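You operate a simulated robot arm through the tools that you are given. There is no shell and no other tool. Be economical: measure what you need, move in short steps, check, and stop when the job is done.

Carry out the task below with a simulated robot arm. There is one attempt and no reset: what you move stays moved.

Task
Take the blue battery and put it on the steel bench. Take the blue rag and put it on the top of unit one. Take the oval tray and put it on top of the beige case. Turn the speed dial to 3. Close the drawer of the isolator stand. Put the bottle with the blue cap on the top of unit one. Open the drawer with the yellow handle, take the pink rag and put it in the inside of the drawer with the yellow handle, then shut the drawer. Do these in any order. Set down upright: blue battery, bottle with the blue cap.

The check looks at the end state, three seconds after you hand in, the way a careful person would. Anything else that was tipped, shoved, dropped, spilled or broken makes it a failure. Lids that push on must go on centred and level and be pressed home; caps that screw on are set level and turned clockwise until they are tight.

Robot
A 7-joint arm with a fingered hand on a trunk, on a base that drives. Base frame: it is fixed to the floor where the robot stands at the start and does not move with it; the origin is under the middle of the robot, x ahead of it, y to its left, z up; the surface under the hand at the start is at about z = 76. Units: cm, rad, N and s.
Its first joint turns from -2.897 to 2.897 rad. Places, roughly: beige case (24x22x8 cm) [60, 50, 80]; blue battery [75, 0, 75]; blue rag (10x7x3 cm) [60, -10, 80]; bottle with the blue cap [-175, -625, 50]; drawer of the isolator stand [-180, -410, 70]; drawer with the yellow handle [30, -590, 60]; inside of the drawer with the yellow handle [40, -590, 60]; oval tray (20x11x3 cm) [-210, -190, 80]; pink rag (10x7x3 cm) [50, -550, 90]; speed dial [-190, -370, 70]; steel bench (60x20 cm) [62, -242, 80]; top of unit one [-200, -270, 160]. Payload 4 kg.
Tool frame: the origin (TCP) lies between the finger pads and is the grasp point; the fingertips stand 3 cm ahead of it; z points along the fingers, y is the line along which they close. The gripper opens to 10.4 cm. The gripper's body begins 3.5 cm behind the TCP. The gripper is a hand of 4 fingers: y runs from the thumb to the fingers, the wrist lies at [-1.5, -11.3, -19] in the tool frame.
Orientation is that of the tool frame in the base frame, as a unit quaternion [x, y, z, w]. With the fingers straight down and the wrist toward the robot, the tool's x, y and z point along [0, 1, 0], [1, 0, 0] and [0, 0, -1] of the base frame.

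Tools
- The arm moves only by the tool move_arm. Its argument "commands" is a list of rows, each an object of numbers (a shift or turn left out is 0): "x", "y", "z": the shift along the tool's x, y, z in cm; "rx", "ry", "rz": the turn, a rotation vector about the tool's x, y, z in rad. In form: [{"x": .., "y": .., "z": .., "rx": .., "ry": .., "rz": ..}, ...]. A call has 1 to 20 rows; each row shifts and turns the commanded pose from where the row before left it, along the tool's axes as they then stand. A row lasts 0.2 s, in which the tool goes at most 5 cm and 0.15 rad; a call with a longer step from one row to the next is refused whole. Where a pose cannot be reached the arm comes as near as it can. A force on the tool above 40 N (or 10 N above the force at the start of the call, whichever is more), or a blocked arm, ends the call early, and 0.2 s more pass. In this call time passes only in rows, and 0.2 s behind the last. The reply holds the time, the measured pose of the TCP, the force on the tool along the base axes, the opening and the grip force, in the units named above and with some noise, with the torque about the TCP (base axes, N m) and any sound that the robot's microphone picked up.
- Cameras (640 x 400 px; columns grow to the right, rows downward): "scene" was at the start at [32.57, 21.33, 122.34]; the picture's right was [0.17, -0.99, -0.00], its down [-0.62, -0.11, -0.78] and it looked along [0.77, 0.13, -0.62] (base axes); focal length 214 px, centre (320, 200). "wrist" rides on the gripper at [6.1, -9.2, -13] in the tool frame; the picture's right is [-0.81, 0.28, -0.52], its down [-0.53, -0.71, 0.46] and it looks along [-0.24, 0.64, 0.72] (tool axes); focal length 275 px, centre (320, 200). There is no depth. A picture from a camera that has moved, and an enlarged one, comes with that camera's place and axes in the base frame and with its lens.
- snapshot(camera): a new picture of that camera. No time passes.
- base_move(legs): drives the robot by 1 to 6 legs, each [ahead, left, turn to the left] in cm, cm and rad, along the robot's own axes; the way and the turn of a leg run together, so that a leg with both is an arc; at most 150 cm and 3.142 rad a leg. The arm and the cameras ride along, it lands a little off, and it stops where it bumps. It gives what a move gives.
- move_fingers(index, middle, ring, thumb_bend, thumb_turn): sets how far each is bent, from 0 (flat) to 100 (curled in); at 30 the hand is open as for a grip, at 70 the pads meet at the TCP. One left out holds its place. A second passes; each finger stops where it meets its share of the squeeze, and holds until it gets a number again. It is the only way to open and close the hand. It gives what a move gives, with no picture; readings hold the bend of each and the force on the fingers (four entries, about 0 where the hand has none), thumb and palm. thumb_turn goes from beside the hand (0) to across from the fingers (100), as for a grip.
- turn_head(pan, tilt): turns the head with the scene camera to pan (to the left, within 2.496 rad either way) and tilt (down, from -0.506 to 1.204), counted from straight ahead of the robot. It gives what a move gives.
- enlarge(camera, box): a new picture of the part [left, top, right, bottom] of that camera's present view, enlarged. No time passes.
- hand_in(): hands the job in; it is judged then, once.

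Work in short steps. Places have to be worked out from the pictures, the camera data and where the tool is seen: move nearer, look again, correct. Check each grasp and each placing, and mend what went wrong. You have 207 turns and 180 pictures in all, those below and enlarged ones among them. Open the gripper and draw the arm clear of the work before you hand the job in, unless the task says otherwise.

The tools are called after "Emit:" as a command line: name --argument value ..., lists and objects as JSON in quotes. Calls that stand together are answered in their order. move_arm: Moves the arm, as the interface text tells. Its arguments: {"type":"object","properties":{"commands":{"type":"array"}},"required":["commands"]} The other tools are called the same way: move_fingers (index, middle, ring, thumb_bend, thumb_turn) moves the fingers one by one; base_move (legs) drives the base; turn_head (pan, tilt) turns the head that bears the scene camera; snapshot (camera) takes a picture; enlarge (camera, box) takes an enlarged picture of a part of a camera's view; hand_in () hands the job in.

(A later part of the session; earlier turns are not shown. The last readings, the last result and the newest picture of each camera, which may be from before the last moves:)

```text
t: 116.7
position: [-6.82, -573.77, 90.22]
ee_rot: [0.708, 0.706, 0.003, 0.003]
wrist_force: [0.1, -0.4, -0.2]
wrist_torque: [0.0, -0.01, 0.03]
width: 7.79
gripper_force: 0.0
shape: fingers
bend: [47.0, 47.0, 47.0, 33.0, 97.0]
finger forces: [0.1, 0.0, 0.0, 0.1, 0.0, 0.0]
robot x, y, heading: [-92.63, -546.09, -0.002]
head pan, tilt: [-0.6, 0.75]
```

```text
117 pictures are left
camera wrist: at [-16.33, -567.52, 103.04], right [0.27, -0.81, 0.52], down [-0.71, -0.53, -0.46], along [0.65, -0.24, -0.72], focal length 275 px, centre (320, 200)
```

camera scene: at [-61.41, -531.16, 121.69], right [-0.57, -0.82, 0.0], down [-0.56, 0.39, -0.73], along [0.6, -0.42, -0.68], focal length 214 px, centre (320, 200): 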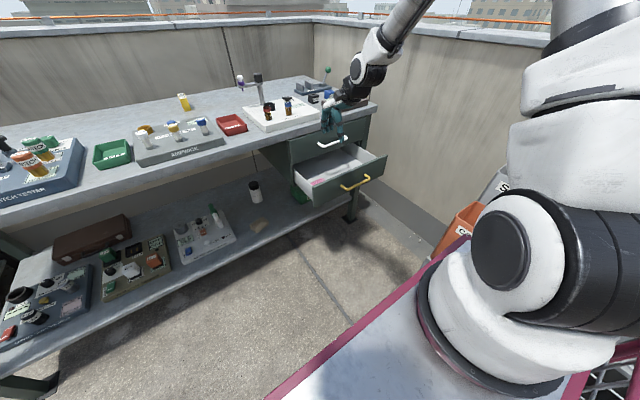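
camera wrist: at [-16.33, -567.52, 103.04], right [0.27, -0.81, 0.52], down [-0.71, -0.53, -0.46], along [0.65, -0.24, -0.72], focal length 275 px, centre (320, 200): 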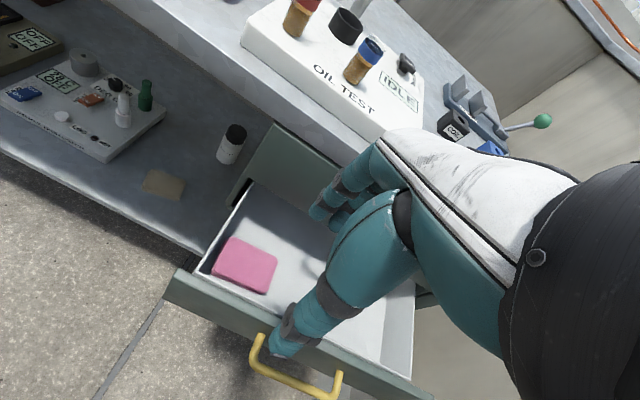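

Rag lies flat in the drawer. To shut it: raise, tilt the tool forward again, come down in front of the bar.

Emit:
move_arm --commands '[{"z": -5}, {"z": -5}, {"z": -5}, {"x": -3.3, "y": -3.3}, {"x": -3.3, "y": -3.3}, {"x": -3.3, "y": -3.3}, {"x": -3.3, "y": -3.3}, {"rx": -0.15}, {"rx": -0.15}, {"rx": -0.15}, {"rx": -0.15}, {"rx": -0.15}, {"rx": -0.15}, {"rx": -0.14}]'

Emit:
move_fingers --index 46 --middle 46 --ring 46 --thumb_bend 46

Emit:
move_arm --commands '[{"y": -3.535, "z": 2.04}, {"y": -3.535, "z": 2.04}, {"y": -3.535, "z": 2.04}, {"y": -3.535, "z": 2.04}, {"y": -3.535, "z": 2.04}, {"y": -3.535, "z": 2.04}, {"y": -3.535, "z": 2.04}, {"y": -3.535, "z": 2.04}, {"y": -3.535, "z": 2.04}, {"y": -3.535, "z": 2.04}]'

Emit:
snapshot --camera "wrist"

Emit:
snapshot --camera "scene"

```text
t: 119.7
position: [-20.71, -587.14, 104.98]
ee_rot: [0.611, 0.611, 0.355, 0.357]
wrist_force: [-0.4, 0.3, 0.5]
wrist_torque: [-0.03, -0.02, 0.01]
width: 7.8
gripper_force: 0.0
shape: fingers
bend: [47.0, 47.0, 47.0, 33.0, 97.0]
finger forces: [0.0, 0.0, 0.0, 0.0, 0.0, 0.0]
robot x, y, heading: [-92.44, -546.11, -0.004]
head pan, tilt: [-0.6, 0.75]
```

```text
t: 120.7
position: [-20.8, -587.21, 105.0]
ee_rot: [0.612, 0.612, 0.354, 0.355]
wrist_force: [-0.1, -0.2, 0.1]
wrist_torque: [0.02, -0.01, -0.02]
width: 6.24
gripper_force: 0.1
shape: fingers
bend: [46.0, 46.0, 46.0, 46.0, 97.0]
finger forces: [0.0, 0.0, 0.0, 0.0, 0.0, 0.1]
robot x, y, heading: [-92.38, -546.18, -0.001]
head pan, tilt: [-0.6, 0.75]
```

```text
t: 122.9
position: [-20.65, -587.33, 64.18]
ee_rot: [0.612, 0.612, 0.354, 0.356]
wrist_force: [-0.1, 0.0, 0.3]
wrist_torque: [0.03, -0.01, -0.02]
width: 6.26
gripper_force: 0.2
shape: fingers
bend: [46.0, 46.0, 46.0, 46.0, 97.0]
finger forces: [0.0, 0.0, 0.1, 0.0, 0.1, 0.0]
robot x, y, heading: [-92.53, -546.16, -0.005]
head pan, tilt: [-0.6, 0.75]
```

```text
116 pictures are left
camera wrist: at [-36.5, -581.15, 62.61], right [-0.31, -0.81, 0.5], down [0.04, -0.53, -0.84], along [0.95, -0.24, 0.2], focal length 275 px, centre (320, 200)
```

wrist: 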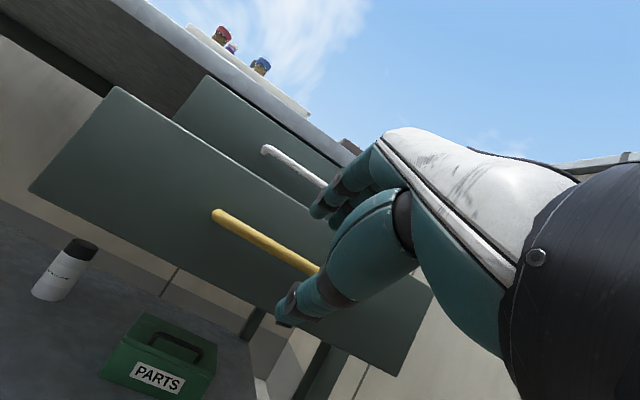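

```text
115 pictures are left
camera scene: at [-61.44, -531.17, 121.7], right [-0.57, -0.82, 0.0], down [-0.56, 0.39, -0.73], along [0.6, -0.42, -0.68], focal length 214 px, centre (320, 200)
```

scene: 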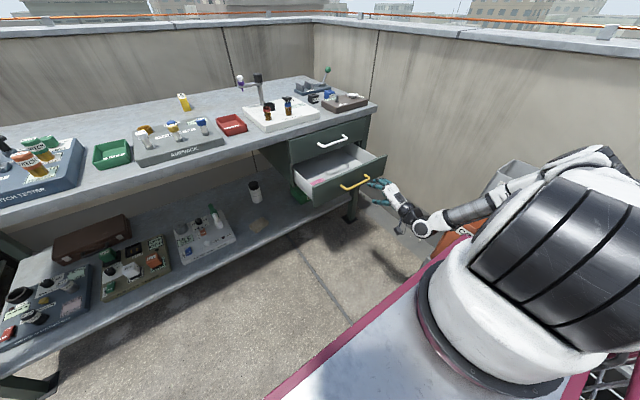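

Same relative pose as before. Advance around the bar, then push forward with the fingertips against the face.

Emit:
move_arm --commands '[{"y": 1.24, "z": 3.28}, {"y": 1.24, "z": 3.28}, {"y": 1.24, "z": 3.28}, {"y": 1.5, "z": 2.6}, {"y": 1.5, "z": 2.6}, {"y": 1.5, "z": 2.6}, {"y": 1.5, "z": 2.6}]'

Emit:
enlarge --camera "scene" --box '[260, 70, 420, 210]'

```text
t: 124.5
position: [1.77, -587.44, 62.61]
ee_rot: [0.612, 0.611, 0.354, 0.355]
wrist_force: [-0.2, 0.0, 0.5]
wrist_torque: [0.02, -0.02, 0.0]
width: 6.23
gripper_force: 0.0
shape: fingers
bend: [46.0, 46.0, 46.0, 46.0, 97.0]
finger forces: [0.0, 0.0, 0.1, 0.0, 0.1, 0.0]
robot x, y, heading: [-92.56, -546.3, -0.01]
head pan, tilt: [-0.6, 0.75]
```

```text
2.86 times, centred on (340, 140) of scene
camera zoom: at [-61.44, -531.18, 121.7], right [-0.57, -0.82, 0.0], down [-0.56, 0.39, -0.73], along [0.6, -0.42, -0.68], focal length 613 px, centre (263, 371)
```

zoom: 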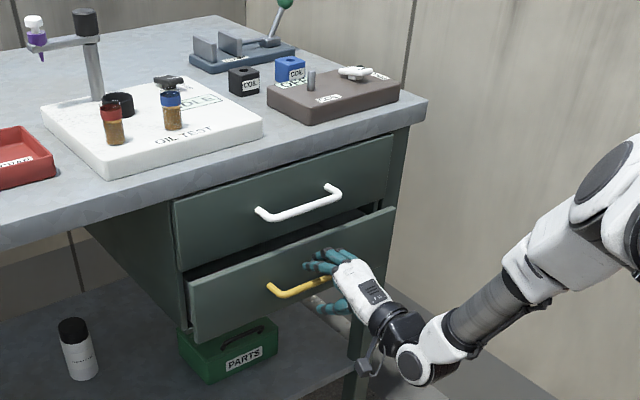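

Pushing works; about 3–4 cm to go. Continue slowly until it stops.

Emit:
move_arm --commands '[{"y": 0.75, "z": 1.3}, {"y": 0.75, "z": 1.3}, {"y": 0.5, "z": 0.87}, {"y": 0.5, "z": 0.87}]'

Emit:
enlarge --camera "scene" --box '[260, 70, 420, 210]'

```text
t: 125.6
position: [6.39, -587.44, 62.46]
ee_rot: [0.611, 0.611, 0.356, 0.356]
wrist_force: [-21.0, 2.0, 6.1]
wrist_torque: [0.02, -0.67, 0.25]
width: 5.88
gripper_force: 11.2
shape: fingers
bend: [49.0, 47.0, 46.0, 46.0, 97.0]
finger forces: [18.4, 3.4, 0.0, 0.0, 0.1, 0.0]
robot x, y, heading: [-92.47, -546.26, -0.007]
head pan, tilt: [-0.6, 0.75]
stopped in row 4: the force on the tool passed its limit at 51 N (the readings are from after the stop); the commanded pose is now the measured one
```

```text
2.86 times, centred on (340, 140) of scene
camera zoom: at [-61.56, -531.15, 121.72], right [-0.57, -0.82, 0.0], down [-0.56, 0.39, -0.73], along [0.6, -0.42, -0.68], focal length 613 px, centre (263, 371)
```

zoom: 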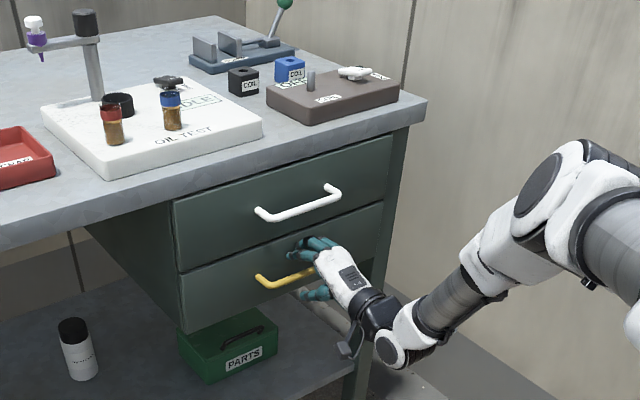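

Drawer is shut. I withdraw the hand straight back and verify, then raise and turn it down.

Emit:
move_arm --commands '[{"y": -0.9, "z": -1.9}, {"y": -1.2, "z": -2.6}, {"y": -1.8, "z": -3.6}, {"y": -1.8, "z": -3.6}, {"y": -1.8, "z": -3.6}]'

Emit:
enlarge --camera "scene" --box '[260, 70, 420, 210]'

Emit:
move_arm --commands '[{"y": 3.535, "z": -2.04}, {"y": 3.535, "z": -2.04}, {"y": 3.535, "z": -2.04}, {"y": 3.535, "z": -2.04}, {"y": 3.535, "z": -2.04}, {"y": 3.535, "z": -2.04}, {"y": 3.535, "z": -2.04}, {"y": 3.535, "z": -2.04}, {"y": 3.535, "z": -2.04}, {"y": 3.535, "z": -2.04}, {"y": 3.535, "z": -2.04}, {"y": 3.535, "z": -2.04}, {"y": 3.535, "z": -2.04}]'

Emit:
move_arm --commands '[{"rx": 0.15}, {"rx": 0.15}, {"rx": 0.15}, {"rx": 0.15}, {"rx": 0.15}, {"rx": 0.15}, {"rx": 0.14}]'

```text
t: 126.8
position: [-10.5, -587.2, 63.51]
ee_rot: [0.612, 0.611, 0.355, 0.356]
wrist_force: [0.4, 0.8, 1.0]
wrist_torque: [-0.01, -0.01, -0.01]
width: 6.25
gripper_force: 0.1
shape: fingers
bend: [46.0, 46.0, 46.0, 46.0, 97.0]
finger forces: [0.1, 0.0, 0.0, 0.0, 0.1, 0.0]
robot x, y, heading: [-92.7, -545.95, -0.004]
head pan, tilt: [-0.6, 0.75]
```

```text
2.86 times, centred on (340, 140) of scene
camera zoom: at [-61.47, -531.15, 121.7], right [-0.57, -0.82, 0.0], down [-0.56, 0.39, -0.73], along [0.6, -0.42, -0.68], focal length 613 px, centre (263, 371)
```

zoom: 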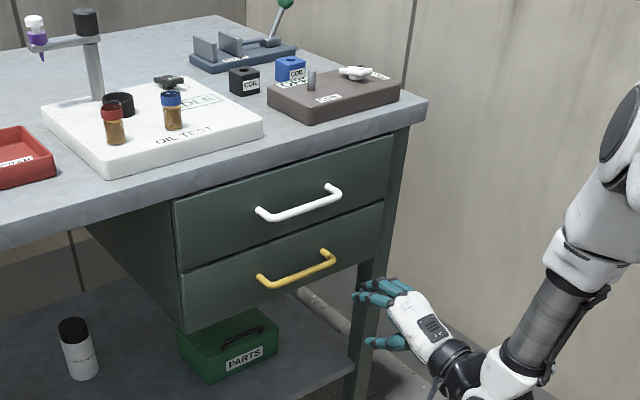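

```text
t: 129.6
position: [-10.84, -587.4, 116.66]
ee_rot: [0.611, 0.611, 0.356, 0.356]
wrist_force: [0.0, -0.7, 0.3]
wrist_torque: [0.01, -0.01, 0.0]
width: 6.24
gripper_force: 0.1
shape: fingers
bend: [46.0, 46.0, 46.0, 46.0, 97.0]
finger forces: [0.1, 0.1, 0.0, 0.0, 0.0, 0.0]
robot x, y, heading: [-92.55, -546.41, -0.004]
head pan, tilt: [-0.6, 0.75]
```

```text
t: 131.2
position: [-10.88, -587.42, 116.64]
ee_rot: [0.708, 0.706, 0.004, 0.006]
wrist_force: [-0.7, 0.2, 0.0]
wrist_torque: [-0.01, -0.03, 0.0]
width: 6.27
gripper_force: 0.0
shape: fingers
bend: [46.0, 46.0, 46.0, 46.0, 97.0]
finger forces: [0.1, 0.0, 0.0, 0.1, 0.0, 0.0]
robot x, y, heading: [-92.29, -546.17, -0.007]
head pan, tilt: [-0.6, 0.75]
```

Drawer done. Next the blue-cap bottle on the shelf along the right wall; look that way.

Emit:
turn_head --pan -2.1 --tilt 0.6

Emit:
snapshot --camera "scene"

Emit:
turn_head --pan 2.45 --tilt 0.5

Emit:
snapshot --camera "scene"

```text
t: 132.8
position: [-10.86, -587.39, 116.65]
ee_rot: [0.708, 0.706, 0.005, 0.006]
wrist_force: [0.1, 0.7, 0.5]
wrist_torque: [0.02, 0.0, 0.0]
width: 6.23
gripper_force: 0.1
shape: fingers
bend: [46.0, 46.0, 46.0, 46.0, 97.0]
finger forces: [0.1, 0.0, 0.0, 0.1, 0.0, 0.0]
robot x, y, heading: [-92.45, -546.08, -0.007]
head pan, tilt: [-2.1, 0.6]
```

```text
111 pictures are left
camera scene: at [-72.78, -534.04, 122.99], right [-0.86, 0.51, 0.0], down [0.29, 0.49, -0.83], along [-0.42, -0.71, -0.56], focal length 214 px, centre (320, 200)
```

scene: 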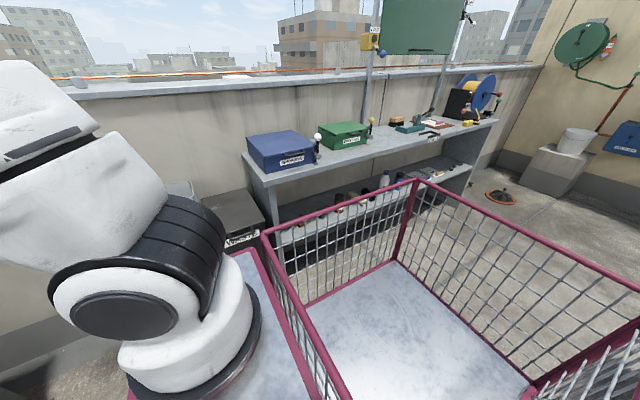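

```text
t: 136.4
position: [-10.89, -587.37, 116.64]
ee_rot: [0.708, 0.706, 0.005, 0.006]
wrist_force: [-0.1, 0.3, 0.3]
wrist_torque: [0.03, 0.02, 0.02]
width: 6.28
gripper_force: 0.0
shape: fingers
bend: [46.0, 46.0, 46.0, 46.0, 97.0]
finger forces: [0.0, 0.0, 0.0, 0.0, 0.0, 0.1]
robot x, y, heading: [-92.79, -545.86, -0.008]
head pan, tilt: [2.45, 0.499]
```

```text
110 pictures are left
camera scene: at [-75.25, -520.59, 123.9], right [0.64, 0.77, 0.0], down [0.37, -0.31, -0.88], along [-0.67, 0.56, -0.48], focal length 214 px, centre (320, 200)
```

scene: 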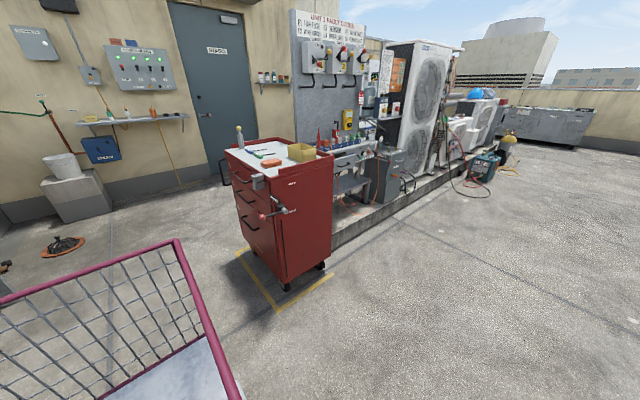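

Cabinet corner ≈(-165,-476), bottle ≈(-176,-623,52). I'll bring the arm in front of the robot and high, then turn right 90° and drive to about (-145,-537).

Emit:
move_arm --commands '[{"z": -4}, {"z": -4}, {"z": -4}, {"z": -4}, {"x": 4.5, "y": -1.2}, {"x": 4.5, "y": -1.2}, {"x": 4.5, "y": -1.2}, {"x": 4.5, "y": -1.2}, {"x": 4.5, "y": -1.2}, {"x": 4.5, "y": -1.2}, {"x": 4.5, "y": -1.2}, {"x": 4.5, "y": -1.2}]'

Emit:
base_move --legs '[[0, 8, 0], [0, 0, -1.565], [0, -52, 0]]'

Emit:
turn_head --pan -0.35 --tilt 0.7

Emit:
snapshot --camera "scene"

```text
t: 139.0
position: [-20.29, -552.3, 132.24]
ee_rot: [0.708, 0.706, 0.006, 0.005]
wrist_force: [-0.7, -0.5, 0.0]
wrist_torque: [0.03, 0.0, 0.0]
width: 6.25
gripper_force: 0.1
shape: fingers
bend: [46.0, 46.0, 46.0, 46.0, 98.0]
finger forces: [0.0, 0.0, 0.0, 0.0, 0.0, 0.0]
out of reach, approached as far as the arm can: row 8
robot x, y, heading: [-92.49, -545.96, -0.009]
head pan, tilt: [2.45, 0.499]
```

```text
t: 146.6
position: [-152.44, -608.36, 132.26]
ee_rot: [1.0, -0.015, -0.001, 0.007]
wrist_force: [0.2, -0.1, -0.2]
wrist_torque: [-0.01, -0.03, -0.03]
width: 6.25
gripper_force: 0.2
shape: fingers
bend: [46.0, 46.0, 46.0, 46.0, 98.0]
finger forces: [0.1, 0.0, 0.0, 0.0, 0.0, 0.0]
robot x, y, heading: [-143.92, -536.34, -1.606]
head pan, tilt: [2.45, 0.499]
```

```text
t: 149.0
position: [-152.37, -608.4, 132.36]
ee_rot: [1.0, -0.017, -0.001, 0.007]
wrist_force: [-0.7, -0.3, 0.8]
wrist_torque: [-0.01, -0.01, -0.01]
width: 6.26
gripper_force: 0.1
shape: fingers
bend: [46.0, 46.0, 46.0, 46.0, 98.0]
finger forces: [0.0, 0.0, 0.0, 0.0, 0.0, 0.0]
robot x, y, heading: [-144.04, -536.44, -1.603]
head pan, tilt: [-0.351, 0.7]
```

```text
109 pictures are left
camera scene: at [-128.17, -569.04, 122.12], right [-0.93, 0.38, 0.0], down [0.24, 0.6, -0.76], along [-0.29, -0.71, -0.64], focal length 214 px, centre (320, 200)
```

scene: 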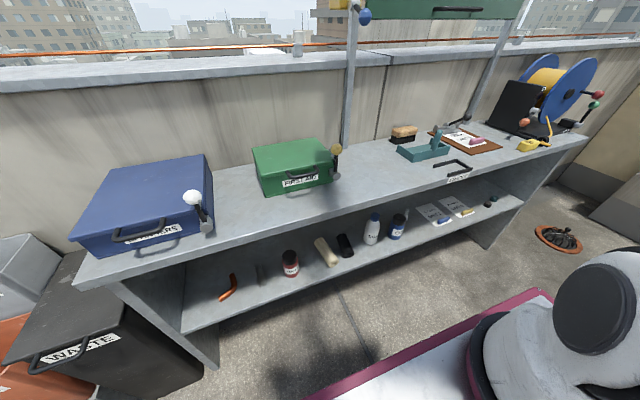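

Bottles visible on the lower shelf. Zoom to identify the blue cap.

Emit:
enlarge --camera "scene" --box '[270, 190, 430, 290]'

```text
4.00 times, centred on (350, 240) of scene
camera zoom: at [-128.17, -569.04, 122.12], right [-0.93, 0.38, 0.0], down [0.24, 0.6, -0.76], along [-0.29, -0.71, -0.64], focal length 858 px, centre (200, 40)
```

zoom: 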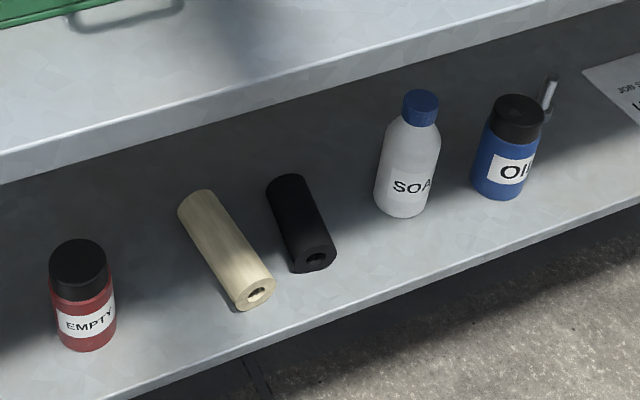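

SOAP bottle centre ≈(-172.4,-618.5), z 44.5–62, ⌀≈7. I reposition the base to about (-125,-508), facing -y squarely, so the hand can be lowered in front of the shelf.

Emit:
base_move --legs '[[0, 0, 0.033], [0, 19, 0], [-28, 0, 0]]'

Emit:
move_arm --commands '[{"rx": -0.15}, {"rx": -0.15}, {"rx": -0.15}, {"rx": -0.15}, {"rx": -0.15}, {"rx": -0.15}, {"rx": -0.15}, {"rx": -0.15}, {"rx": -0.15}, {"rx": -0.15}, {"rx": -0.07}]'

Emit:
move_arm --commands '[{"rz": 0.15}, {"rz": 0.15}, {"rz": 0.15}, {"rz": 0.15}, {"rz": 0.15}, {"rz": 0.15}, {"rz": 0.15}, {"rz": 0.15}, {"rz": 0.15}, {"rz": 0.15}, {"rz": 0.07}]'

Emit:
snapshot --camera "scene"

```text
t: 152.5
position: [-130.88, -581.06, 132.24]
ee_rot: [1.0, 0.0, -0.001, 0.007]
wrist_force: [-0.2, -0.2, 0.7]
wrist_torque: [0.0, -0.01, 0.0]
width: 6.25
gripper_force: 0.1
shape: fingers
bend: [46.0, 46.0, 46.0, 46.0, 98.0]
finger forces: [0.0, 0.0, 0.1, 0.0, 0.1, 0.1]
robot x, y, heading: [-125.02, -509.33, -1.579]
head pan, tilt: [-0.351, 0.7]
```

```text
t: 154.9
position: [-131.0, -581.16, 132.39]
ee_rot: [0.703, 0.0, -0.001, 0.711]
wrist_force: [0.7, -0.3, -0.5]
wrist_torque: [0.02, 0.01, 0.04]
width: 6.27
gripper_force: 0.1
shape: fingers
bend: [46.0, 46.0, 46.0, 46.0, 98.0]
finger forces: [0.0, 0.1, 0.0, 0.1, 0.0, 0.0]
robot x, y, heading: [-125.17, -509.09, -1.57]
head pan, tilt: [-0.351, 0.7]
```

```text
t: 157.3
position: [-131.03, -581.23, 132.34]
ee_rot: [0.497, -0.496, 0.503, 0.504]
wrist_force: [-0.5, 0.3, 0.1]
wrist_torque: [0.0, 0.03, -0.01]
width: 6.27
gripper_force: 0.0
shape: fingers
bend: [46.0, 46.0, 46.0, 46.0, 98.0]
finger forces: [0.1, 0.1, 0.0, 0.0, 0.1, 0.0]
robot x, y, heading: [-125.32, -509.19, -1.572]
head pan, tilt: [-0.351, 0.7]
```

```text
107 pictures are left
camera scene: at [-107.95, -541.1, 122.12], right [-0.94, 0.35, 0.0], down [0.22, 0.6, -0.76], along [-0.27, -0.72, -0.64], focal length 214 px, centre (320, 200)
```

scene: 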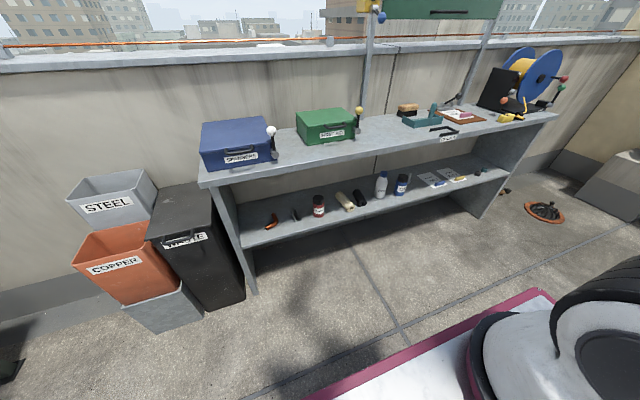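

Orientation is right. I move laterally to x≈-172, then lower in front of the shelf part-way, with the hand opened to ~9 cm.

Emit:
move_arm --commands '[{"y": 4.6, "z": 1.3}, {"y": 4.6, "z": 1.3}, {"y": 4.6, "z": 1.3}, {"y": 4.6, "z": 1.3}, {"y": 4.6, "z": 1.3}, {"y": 4.6, "z": 1.3}, {"y": 4.6, "z": 1.3}, {"y": 4.6, "z": 1.3}, {"y": 4.6, "z": 1.3}, {"x": -5}, {"x": -5}, {"x": -5}, {"x": -5}, {"x": -5}]'

Emit:
move_fingers --index 36 --middle 36 --ring 36 --thumb_bend 36

Emit:
snapshot --camera "scene"

```text
t: 160.3
position: [-172.48, -593.09, 107.46]
ee_rot: [0.498, -0.495, 0.503, 0.504]
wrist_force: [0.8, 0.5, -0.1]
wrist_torque: [0.01, -0.05, -0.05]
width: 6.25
gripper_force: 0.1
shape: fingers
bend: [46.0, 46.0, 46.0, 46.0, 98.0]
finger forces: [0.0, 0.0, 0.1, 0.1, 0.0, 0.0]
robot x, y, heading: [-125.05, -508.79, -1.574]
head pan, tilt: [-0.351, 0.7]
```

```text
t: 161.3
position: [-172.54, -593.14, 107.49]
ee_rot: [0.499, -0.496, 0.502, 0.504]
wrist_force: [0.5, 0.0, -0.1]
wrist_torque: [0.01, 0.0, 0.01]
width: 8.78
gripper_force: 0.0
shape: fingers
bend: [36.0, 36.0, 36.0, 36.0, 98.0]
finger forces: [0.0, 0.1, 0.1, 0.0, 0.0, 0.1]
robot x, y, heading: [-125.05, -508.92, -1.576]
head pan, tilt: [-0.351, 0.7]
```

```text
106 pictures are left
camera scene: at [-107.96, -541.1, 122.12], right [-0.94, 0.35, 0.0], down [0.22, 0.6, -0.76], along [-0.27, -0.72, -0.64], focal length 214 px, centre (320, 200)
```

scene: 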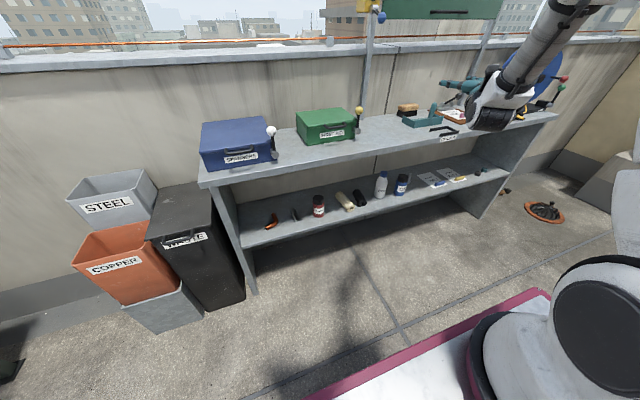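

New view confirms bottle at (-172.3,-618.7). Lowering to z≈53 in front of the shelf.

Emit:
move_arm --commands '[{"x": -4.95}, {"x": -4.95}, {"x": -4.95}, {"x": -4.95}, {"x": -4.95}, {"x": -4.95}]'

Emit:
move_arm --commands '[{"x": -4.95}, {"x": -4.95}, {"x": -4.95}, {"x": -4.95}, {"x": -4.95}]'

Emit:
snapshot --camera "scene"

Emit:
snapshot --camera "wrist"

```text
t: 162.7
position: [-172.37, -593.73, 77.66]
ee_rot: [0.497, -0.496, 0.502, 0.504]
wrist_force: [0.5, -0.1, 0.7]
wrist_torque: [0.0, 0.0, -0.01]
width: 8.79
gripper_force: 0.0
shape: fingers
bend: [36.0, 36.0, 36.0, 36.0, 98.0]
finger forces: [0.0, 0.1, 0.1, 0.0, 0.0, 0.1]
robot x, y, heading: [-124.85, -508.74, -1.572]
head pan, tilt: [-0.351, 0.7]
```

```text
t: 163.9
position: [-172.61, -593.95, 52.91]
ee_rot: [0.498, -0.496, 0.503, 0.503]
wrist_force: [-0.3, 0.0, -1.4]
wrist_torque: [0.02, 0.0, 0.02]
width: 8.79
gripper_force: 0.1
shape: fingers
bend: [36.0, 36.0, 36.0, 36.0, 98.0]
finger forces: [0.1, 0.0, 0.0, 0.0, 0.0, 0.1]
robot x, y, heading: [-124.91, -509.06, -1.579]
head pan, tilt: [-0.351, 0.7]
```

```text
105 pictures are left
camera scene: at [-107.97, -541.1, 122.12], right [-0.94, 0.35, 0.0], down [0.22, 0.6, -0.76], along [-0.27, -0.72, -0.64], focal length 214 px, centre (320, 200)
```

scene: 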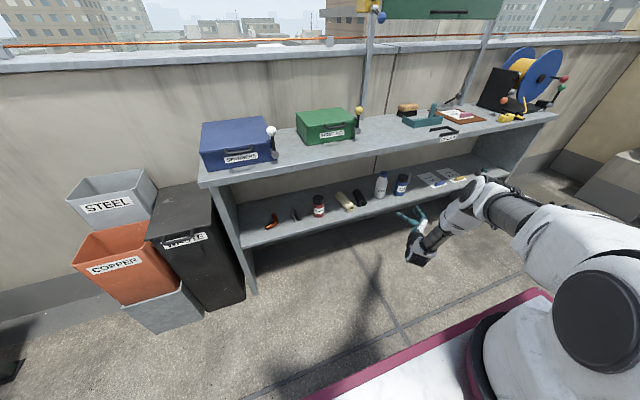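

```text
104 pictures are left
camera wrist: at [-163.49, -580.73, 58.74], right [-0.28, 0.51, -0.82], down [0.71, -0.46, -0.53], along [-0.65, -0.73, -0.23], focal length 275 px, centre (320, 200)
```

wrist: 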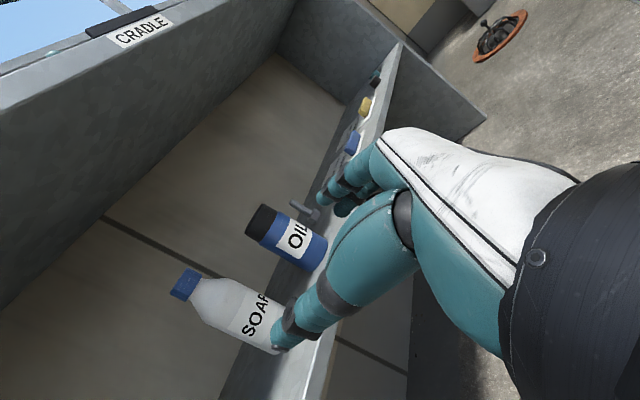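

Aligned with the soap bottle (x≈-173). Drive the base forward 18 cm, then check.

Emit:
base_move --legs '[[17, 0, 0]]'

Emit:
snapshot --camera "wrist"

Emit:
snapshot --camera "scene"

```text
t: 165.3
position: [-172.89, -610.55, 52.75]
ee_rot: [0.497, -0.497, 0.502, 0.505]
wrist_force: [-1.1, -0.1, 0.8]
wrist_torque: [-0.02, 0.0, -0.02]
width: 8.77
gripper_force: 0.1
shape: fingers
bend: [36.0, 36.0, 36.0, 36.0, 98.0]
finger forces: [0.1, 0.1, 0.0, 0.1, 0.1, 0.0]
robot x, y, heading: [-125.32, -525.72, -1.575]
head pan, tilt: [-0.351, 0.7]
```

```text
103 pictures are left
camera wrist: at [-163.69, -597.37, 58.76], right [-0.28, 0.51, -0.82], down [0.71, -0.46, -0.53], along [-0.65, -0.73, -0.23], focal length 275 px, centre (320, 200)
```

wrist: 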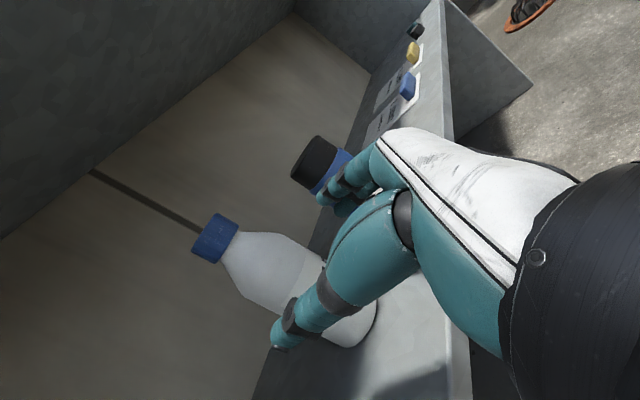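

```text
102 pictures are left
camera scene: at [-108.13, -557.86, 122.12], right [-0.94, 0.35, 0.0], down [0.23, 0.6, -0.76], along [-0.27, -0.72, -0.64], focal length 214 px, centre (320, 200)
```

scene: 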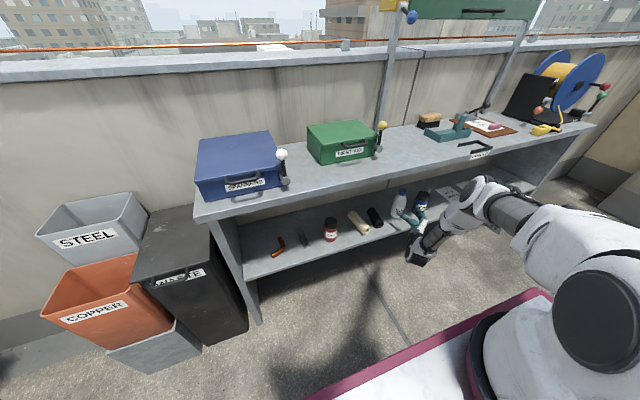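

Bottle centred between fingers and thumb. Advance the base 7.5 cm more.

Emit:
base_move --legs '[[7.3, 0, 0]]'

Emit:
snapshot --camera "wrist"

Emit:
enlarge --camera "scene" --box '[340, 160, 480, 280]'

```text
t: 166.4
position: [-173.07, -617.84, 52.92]
ee_rot: [0.497, -0.497, 0.502, 0.505]
wrist_force: [0.3, 0.4, 0.3]
wrist_torque: [0.02, 0.01, 0.01]
width: 8.79
gripper_force: 0.1
shape: fingers
bend: [36.0, 36.0, 36.0, 36.0, 98.0]
finger forces: [0.0, 0.0, 0.1, 0.0, 0.0, 0.1]
robot x, y, heading: [-124.98, -533.18, -1.578]
head pan, tilt: [-0.351, 0.7]
```

```text
101 pictures are left
camera wrist: at [-163.87, -604.68, 58.76], right [-0.28, 0.51, -0.82], down [0.71, -0.47, -0.53], along [-0.65, -0.72, -0.23], focal length 275 px, centre (320, 200)
```

wrist: 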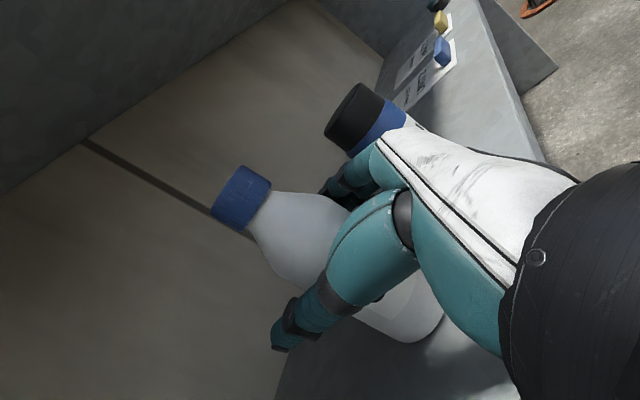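

```text
3.33 times, centred on (410, 220) of scene
camera zoom: at [-108.24, -565.26, 122.12], right [-0.94, 0.35, 0.0], down [0.23, 0.6, -0.76], along [-0.27, -0.72, -0.64], focal length 715 px, centre (20, 133)
```

zoom: 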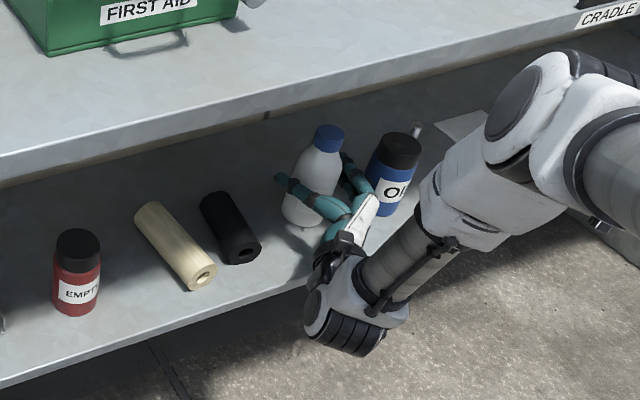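

Well placed; close gently on the bottle.

Emit:
move_fingers --index 56 --middle 56 --ring 56 --thumb_bend 56

Emit:
snapshot --camera "wrist"

Emit:
enlarge --camera "scene" --box '[340, 160, 480, 280]'

```text
t: 167.4
position: [-173.07, -617.79, 52.69]
ee_rot: [0.497, -0.497, 0.502, 0.505]
wrist_force: [-0.8, -0.4, -0.1]
wrist_torque: [-0.03, 0.15, -0.04]
width: 5.47
gripper_force: 9.1
shape: fingers
bend: [52.0, 53.0, 52.0, 48.0, 97.0]
finger forces: [3.9, 2.8, 3.0, 0.0, 8.5, 0.0]
robot x, y, heading: [-125.37, -532.71, -1.581]
head pan, tilt: [-0.351, 0.7]
```

```text
99 pictures are left
camera wrist: at [-163.88, -604.68, 58.77], right [-0.28, 0.51, -0.82], down [0.71, -0.47, -0.53], along [-0.65, -0.72, -0.23], focal length 275 px, centre (320, 200)
```

wrist: 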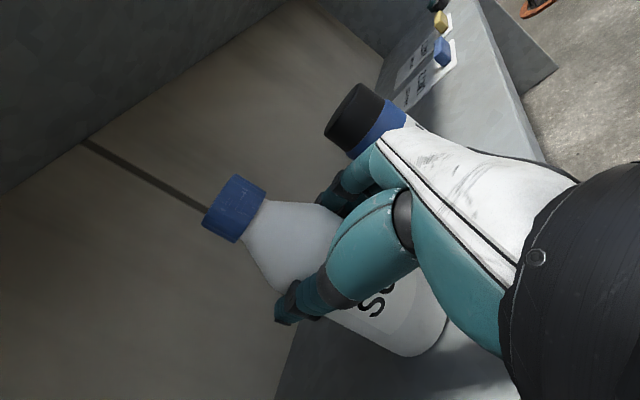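

```text
3.33 times, centred on (410, 220) of scene
camera zoom: at [-108.24, -565.26, 122.12], right [-0.94, 0.35, 0.0], down [0.23, 0.6, -0.76], along [-0.27, -0.72, -0.64], focal length 715 px, centre (20, 133)
```

zoom: 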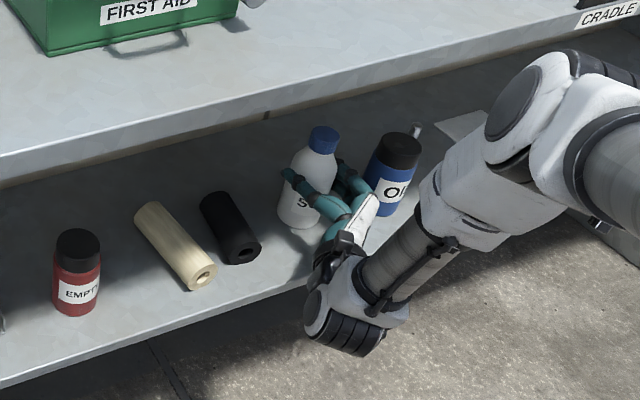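

Grip contact on all fingers. Squeeze firmly, lift 4 cm, then back out with the base.

Emit:
move_fingers --index 68 --middle 68 --ring 68 --thumb_bend 68

Emit:
move_arm --commands '[{"x": 1}, {"x": 1.5}, {"x": 1.5}]'

Emit:
base_move --legs '[[-25, 0, 0]]'

Emit:
snapshot --camera "wrist"

Emit:
snapshot --camera "scene"

```text
t: 168.4
position: [-173.09, -617.88, 52.92]
ee_rot: [0.497, -0.497, 0.502, 0.505]
wrist_force: [-1.2, -0.5, 0.6]
wrist_torque: [-0.02, 0.16, -0.01]
width: 5.37
gripper_force: 20.6
shape: fingers
bend: [58.0, 61.0, 60.0, 46.0, 95.0]
finger forces: [7.8, 6.8, 6.5, 0.1, 20.3, 0.0]
robot x, y, heading: [-125.13, -532.76, -1.579]
head pan, tilt: [-0.351, 0.7]
```

```text
t: 169.2
position: [-173.18, -617.69, 57.03]
ee_rot: [0.496, -0.497, 0.502, 0.505]
wrist_force: [0.1, 0.1, -2.7]
wrist_torque: [0.04, 0.04, -0.01]
width: 5.36
gripper_force: 20.6
shape: fingers
bend: [58.0, 61.0, 61.0, 46.0, 95.0]
finger forces: [8.0, 6.6, 5.9, 0.0, 20.1, 0.0]
robot x, y, heading: [-124.83, -533.19, -1.577]
head pan, tilt: [-0.351, 0.7]
```

```text
t: 171.0
position: [-172.72, -592.85, 57.0]
ee_rot: [0.499, -0.496, 0.502, 0.504]
wrist_force: [-0.2, 0.6, -2.4]
wrist_torque: [0.1, 0.02, -0.01]
width: 5.35
gripper_force: 20.3
shape: fingers
bend: [58.0, 61.0, 61.0, 46.0, 95.0]
finger forces: [8.0, 6.6, 5.8, 0.0, 20.2, 0.1]
robot x, y, heading: [-125.28, -508.01, -1.574]
head pan, tilt: [-0.351, 0.7]
```

```text
97 pictures are left
camera wrist: at [-163.43, -579.69, 62.86], right [-0.28, 0.51, -0.82], down [0.71, -0.46, -0.53], along [-0.65, -0.73, -0.23], focal length 275 px, centre (320, 200)
```

wrist: 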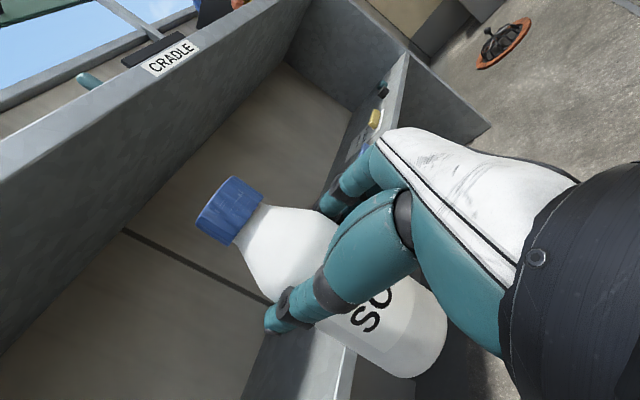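

```text
96 pictures are left
camera scene: at [-107.94, -540.1, 122.12], right [-0.94, 0.35, 0.0], down [0.22, 0.6, -0.76], along [-0.27, -0.72, -0.64], focal length 214 px, centre (320, 200)
```

scene: 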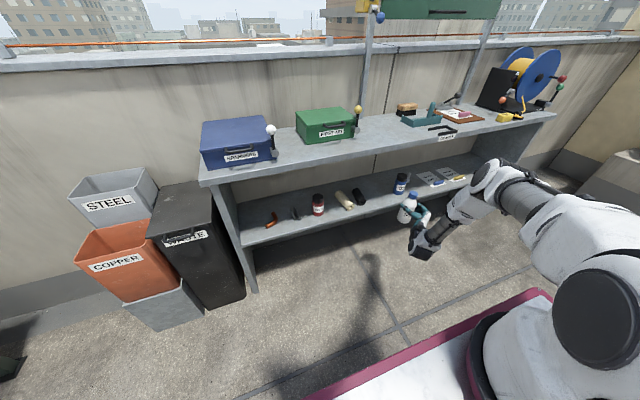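

Bottle is held upright and clear. Raise it high and bring it in front of the robot.

Emit:
move_arm --commands '[{"x": 4.9}, {"x": 4.9}, {"x": 4.9}, {"x": 4.9}, {"x": 4.9}, {"x": 4.9}, {"x": 4.9}, {"x": 4.9}, {"x": 4.9}, {"x": 4.9}, {"x": 4.9}, {"x": 4.9}, {"x": 4.9}, {"x": 4.9}, {"x": 4.9}, {"x": 4.9}]'

Emit:
move_arm --commands '[{"y": -4.7, "z": -1}, {"y": -4.7, "z": -1}, {"y": -4.7, "z": -1}, {"y": -4.7, "z": -1}, {"y": -4.7, "z": -1}, {"y": -4.7, "z": -1}, {"y": -4.7, "z": -1}, {"y": -4.7, "z": -1}]'

Emit:
base_move --legs '[[-20, 0, 0], [0, 62, 0], [0, 0, -1.565]]'

Emit:
turn_head --pan -0.5 --tilt 0.2

Emit:
snapshot --camera "scene"

```text
t: 174.4
position: [-172.35, -591.71, 135.25]
ee_rot: [0.497, -0.497, 0.503, 0.503]
wrist_force: [0.1, 0.5, -4.2]
wrist_torque: [0.06, 0.03, 0.01]
width: 5.36
gripper_force: 20.1
shape: fingers
bend: [58.0, 61.0, 61.0, 47.0, 95.0]
finger forces: [7.8, 6.4, 5.9, 0.1, 19.9, 0.1]
robot x, y, heading: [-124.82, -507.83, -1.573]
head pan, tilt: [-0.351, 0.7]
```

```text
t: 176.2
position: [-134.82, -583.91, 135.11]
ee_rot: [0.498, -0.496, 0.502, 0.504]
wrist_force: [-0.5, -0.6, -3.5]
wrist_torque: [0.06, 0.05, -0.01]
width: 5.37
gripper_force: 20.2
shape: fingers
bend: [58.0, 61.0, 61.0, 46.0, 95.0]
finger forces: [8.1, 6.6, 6.0, 0.0, 20.3, 0.0]
robot x, y, heading: [-124.96, -508.18, -1.576]
head pan, tilt: [-0.351, 0.7]
```

```text
t: 184.7
position: [-138.9, -477.99, 135.14]
ee_rot: [0.0, -0.702, -0.001, 0.712]
wrist_force: [0.2, 0.9, -3.2]
wrist_torque: [0.07, -0.08, 0.0]
width: 5.34
gripper_force: 20.2
shape: fingers
bend: [58.0, 61.0, 61.0, 46.0, 95.0]
finger forces: [7.9, 6.3, 5.6, 0.1, 19.7, 0.0]
robot x, y, heading: [-62.8, -488.38, 3.135]
head pan, tilt: [-0.351, 0.7]
```

```text
t: 185.6
position: [-138.87, -478.13, 135.15]
ee_rot: [0.0, -0.703, -0.002, 0.712]
wrist_force: [0.6, -0.3, -3.5]
wrist_torque: [0.05, -0.08, -0.05]
width: 5.34
gripper_force: 20.4
shape: fingers
bend: [58.0, 61.0, 61.0, 46.0, 95.0]
finger forces: [7.9, 6.3, 5.6, 0.1, 19.6, 0.0]
robot x, y, heading: [-63.0, -488.6, 3.135]
head pan, tilt: [-0.499, 0.201]
```

```text
95 pictures are left
camera scene: at [-95.11, -503.67, 126.65], right [0.48, 0.87, 0.0], down [0.18, -0.1, -0.98], along [-0.86, 0.47, -0.2], focal length 214 px, centre (320, 200)
```

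scene: 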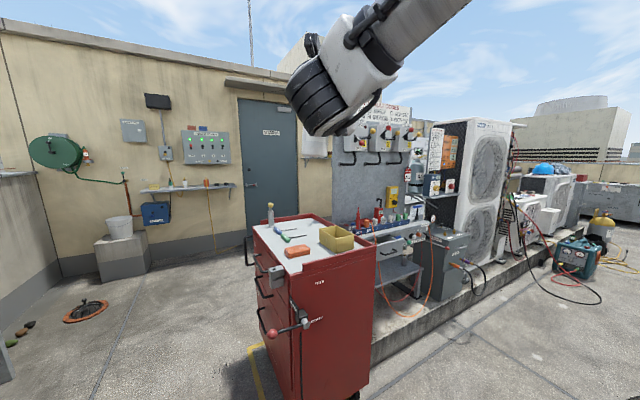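

Facing the units now. Drive right (world +y) 120 cm and look.

Emit:
base_move --legs '[[0, -130, 0]]'

Emit:
turn_head --pan -0.5 --tilt 0.0

Emit:
snapshot --camera "scene"

Emit:
turn_head --pan 0.3 --tilt 0.5

Emit:
snapshot --camera "scene"

```text
t: 192.2
position: [-137.75, -347.35, 135.19]
ee_rot: [-0.001, -0.702, -0.003, 0.712]
wrist_force: [0.1, -0.2, -3.1]
wrist_torque: [0.03, -0.07, 0.0]
width: 5.37
gripper_force: 19.9
shape: fingers
bend: [58.0, 61.0, 61.0, 46.0, 95.0]
finger forces: [8.0, 6.3, 5.6, 0.1, 19.8, 0.0]
robot x, y, heading: [-61.74, -357.89, 3.127]
head pan, tilt: [-0.499, 0.201]
```

```text
t: 192.9
position: [-137.7, -347.33, 135.3]
ee_rot: [0.0, -0.703, -0.002, 0.711]
wrist_force: [0.1, -0.3, -2.5]
wrist_torque: [0.05, -0.05, 0.02]
width: 5.35
gripper_force: 18.8
shape: fingers
bend: [58.0, 61.0, 61.0, 46.0, 95.0]
finger forces: [8.0, 6.3, 5.6, 0.0, 19.7, 0.1]
robot x, y, heading: [-61.68, -357.42, 3.133]
head pan, tilt: [-0.499, 0.0]
```

```text
94 pictures are left
camera scene: at [-93.73, -373.19, 128.5], right [0.49, 0.87, 0.0], down [0.0, 0.0, -1.0], along [-0.87, 0.49, 0.0], focal length 214 px, centre (320, 200)
```

scene: 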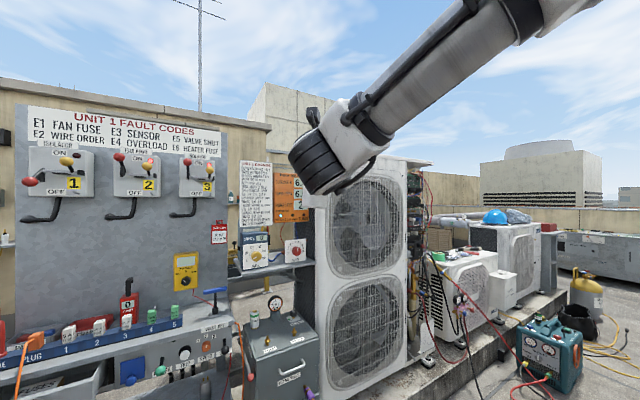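

```text
t: 194.1
position: [-137.75, -347.31, 135.22]
ee_rot: [-0.001, -0.703, -0.002, 0.711]
wrist_force: [-0.3, 0.1, -3.1]
wrist_torque: [0.05, -0.06, -0.04]
width: 5.34
gripper_force: 19.8
shape: fingers
bend: [58.0, 61.0, 61.0, 46.0, 95.0]
finger forces: [8.1, 6.2, 5.6, 0.0, 19.7, 0.1]
robot x, y, heading: [-61.95, -357.8, 3.128]
head pan, tilt: [0.3, 0.499]
```

```text
93 pictures are left
camera scene: at [-94.59, -380.17, 123.9], right [-0.28, 0.96, 0.0], down [0.46, 0.14, -0.88], along [-0.84, -0.25, -0.48], focal length 214 px, centre (320, 200)
```

scene: 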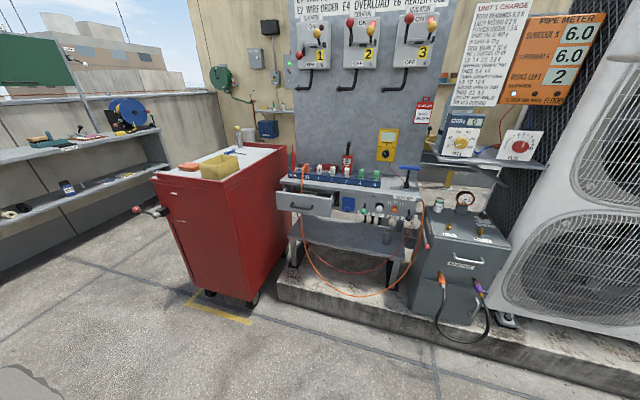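

Speed dial and open drawer are on this stand. First place the bottle: continue 85 cm right and look at unit one.

Emit:
base_move --legs '[[0, -85, 0.01]]'

Emit:
turn_head --pan 0.1 --tilt 0.1

Emit:
snapshot --camera "scene"

Emit:
snapshot --camera "wrist"

```text
t: 198.6
position: [-137.18, -261.11, 135.22]
ee_rot: [0.001, -0.703, -0.001, 0.711]
wrist_force: [-0.6, 0.4, -3.1]
wrist_torque: [0.07, -0.04, 0.0]
width: 5.34
gripper_force: 20.6
shape: fingers
bend: [58.0, 61.0, 61.0, 46.0, 95.0]
finger forces: [8.0, 6.3, 5.7, 0.0, 19.7, 0.0]
robot x, y, heading: [-60.68, -270.8, 3.135]
head pan, tilt: [0.3, 0.499]
```

```text
t: 199.5
position: [-137.09, -261.03, 135.22]
ee_rot: [0.002, -0.703, -0.001, 0.711]
wrist_force: [0.3, 0.0, -4.0]
wrist_torque: [0.05, -0.05, 0.01]
width: 5.36
gripper_force: 19.6
shape: fingers
bend: [58.0, 61.0, 61.0, 46.0, 95.0]
finger forces: [7.9, 6.3, 5.5, 0.0, 19.7, 0.0]
robot x, y, heading: [-61.16, -271.22, 3.136]
head pan, tilt: [0.099, 0.099]
```

```text
92 pictures are left
camera scene: at [-94.25, -291.85, 127.59], right [-0.09, 1.0, 0.0], down [0.1, 0.01, -0.99], along [-0.99, -0.09, -0.1], focal length 214 px, centre (320, 200)
```

scene: 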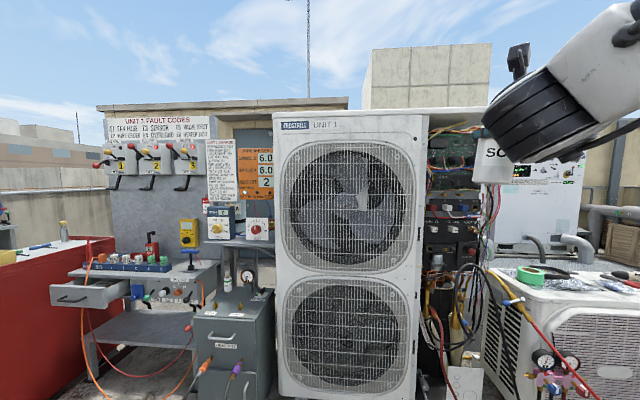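

```text
91 pictures are left
camera wrist: at [-124.03, -270.14, 141.09], right [0.51, 0.28, -0.82], down [-0.46, -0.71, -0.53], along [-0.73, 0.65, -0.23], focal length 275 px, centre (320, 200)
```

wrist: 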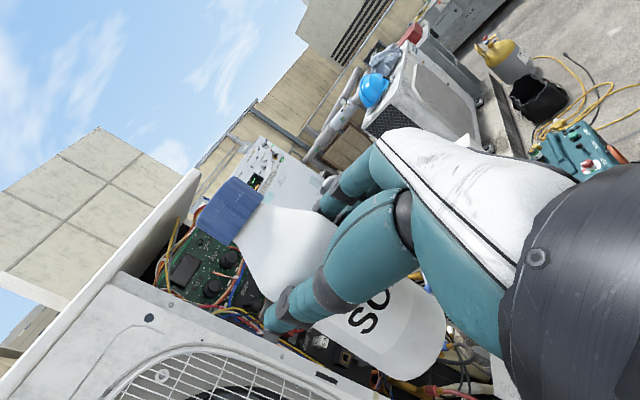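

Unit one: front face x≈-183, y from -320 to -258, top z≈154. I raise the bottle to z≈172 here first.

Emit:
move_arm --commands '[{"x": 4.7}, {"x": 4.7}, {"x": 4.7}, {"x": 4.7}, {"x": 4.7}, {"x": 4.7}, {"x": 4.7}, {"x": 4.7}]'

Emit:
snapshot --camera "wrist"

```text
t: 201.3
position: [-136.57, -261.1, 173.04]
ee_rot: [0.001, -0.703, -0.002, 0.711]
wrist_force: [0.0, -0.7, -2.1]
wrist_torque: [0.04, -0.08, 0.03]
width: 5.33
gripper_force: 20.1
shape: fingers
bend: [58.0, 61.0, 61.0, 46.0, 95.0]
finger forces: [7.9, 6.3, 5.6, 0.1, 19.6, 0.0]
robot x, y, heading: [-60.92, -271.05, 3.136]
head pan, tilt: [0.099, 0.099]
```

```text
90 pictures are left
camera wrist: at [-123.48, -270.2, 178.91], right [0.51, 0.28, -0.82], down [-0.46, -0.71, -0.53], along [-0.73, 0.65, -0.23], focal length 275 px, centre (320, 200)
```

wrist: 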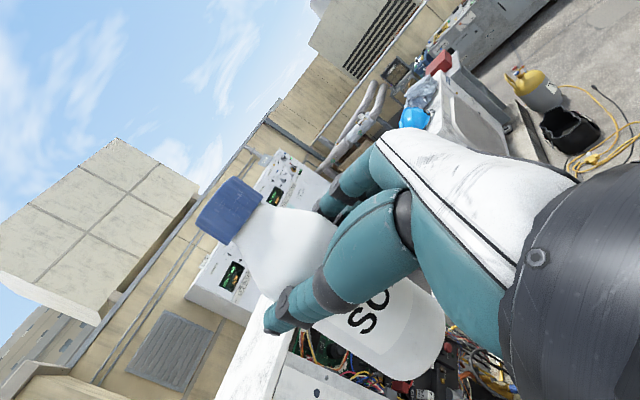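

Top corner confirmed at (-183,-259.5,154). Drive left 18 and ahead 48.

Emit:
base_move --legs '[[0, 18, 0], [48, 0, 0]]'

Emit:
snapshot --camera "wrist"

Emit:
snapshot --camera "scene"

```text
t: 205.3
position: [-184.68, -280.69, 172.98]
ee_rot: [0.007, -0.702, 0.006, 0.712]
wrist_force: [-0.1, 0.5, -3.1]
wrist_torque: [0.05, -0.06, 0.0]
width: 5.37
gripper_force: 19.6
shape: fingers
bend: [58.0, 61.0, 61.0, 46.0, 95.0]
finger forces: [7.9, 6.2, 5.6, 0.0, 19.6, 0.0]
robot x, y, heading: [-108.6, -289.28, -3.133]
head pan, tilt: [0.099, 0.099]
```

```text
89 pictures are left
camera wrist: at [-171.37, -289.76, 178.87], right [0.5, 0.29, -0.82], down [-0.45, -0.72, -0.53], along [-0.74, 0.63, -0.23], focal length 275 px, centre (320, 200)
```

wrist: 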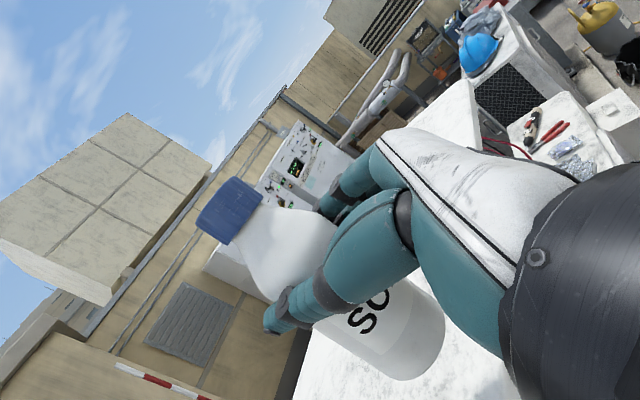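

```text
88 pictures are left
camera scene: at [-141.74, -310.88, 127.6], right [-0.11, 0.99, 0.0], down [0.1, 0.01, -0.99], along [-0.99, -0.11, -0.1], focal length 214 px, centre (320, 200)
```

scene: 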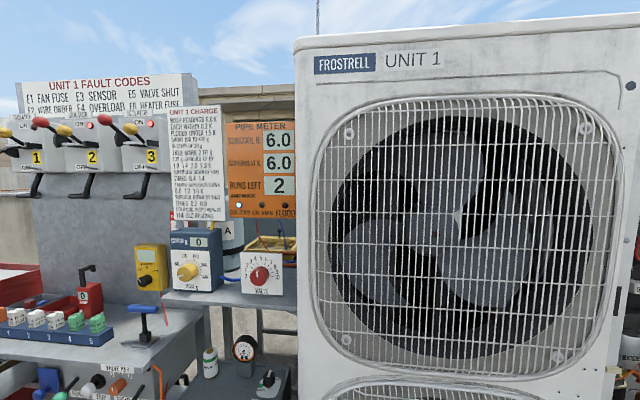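

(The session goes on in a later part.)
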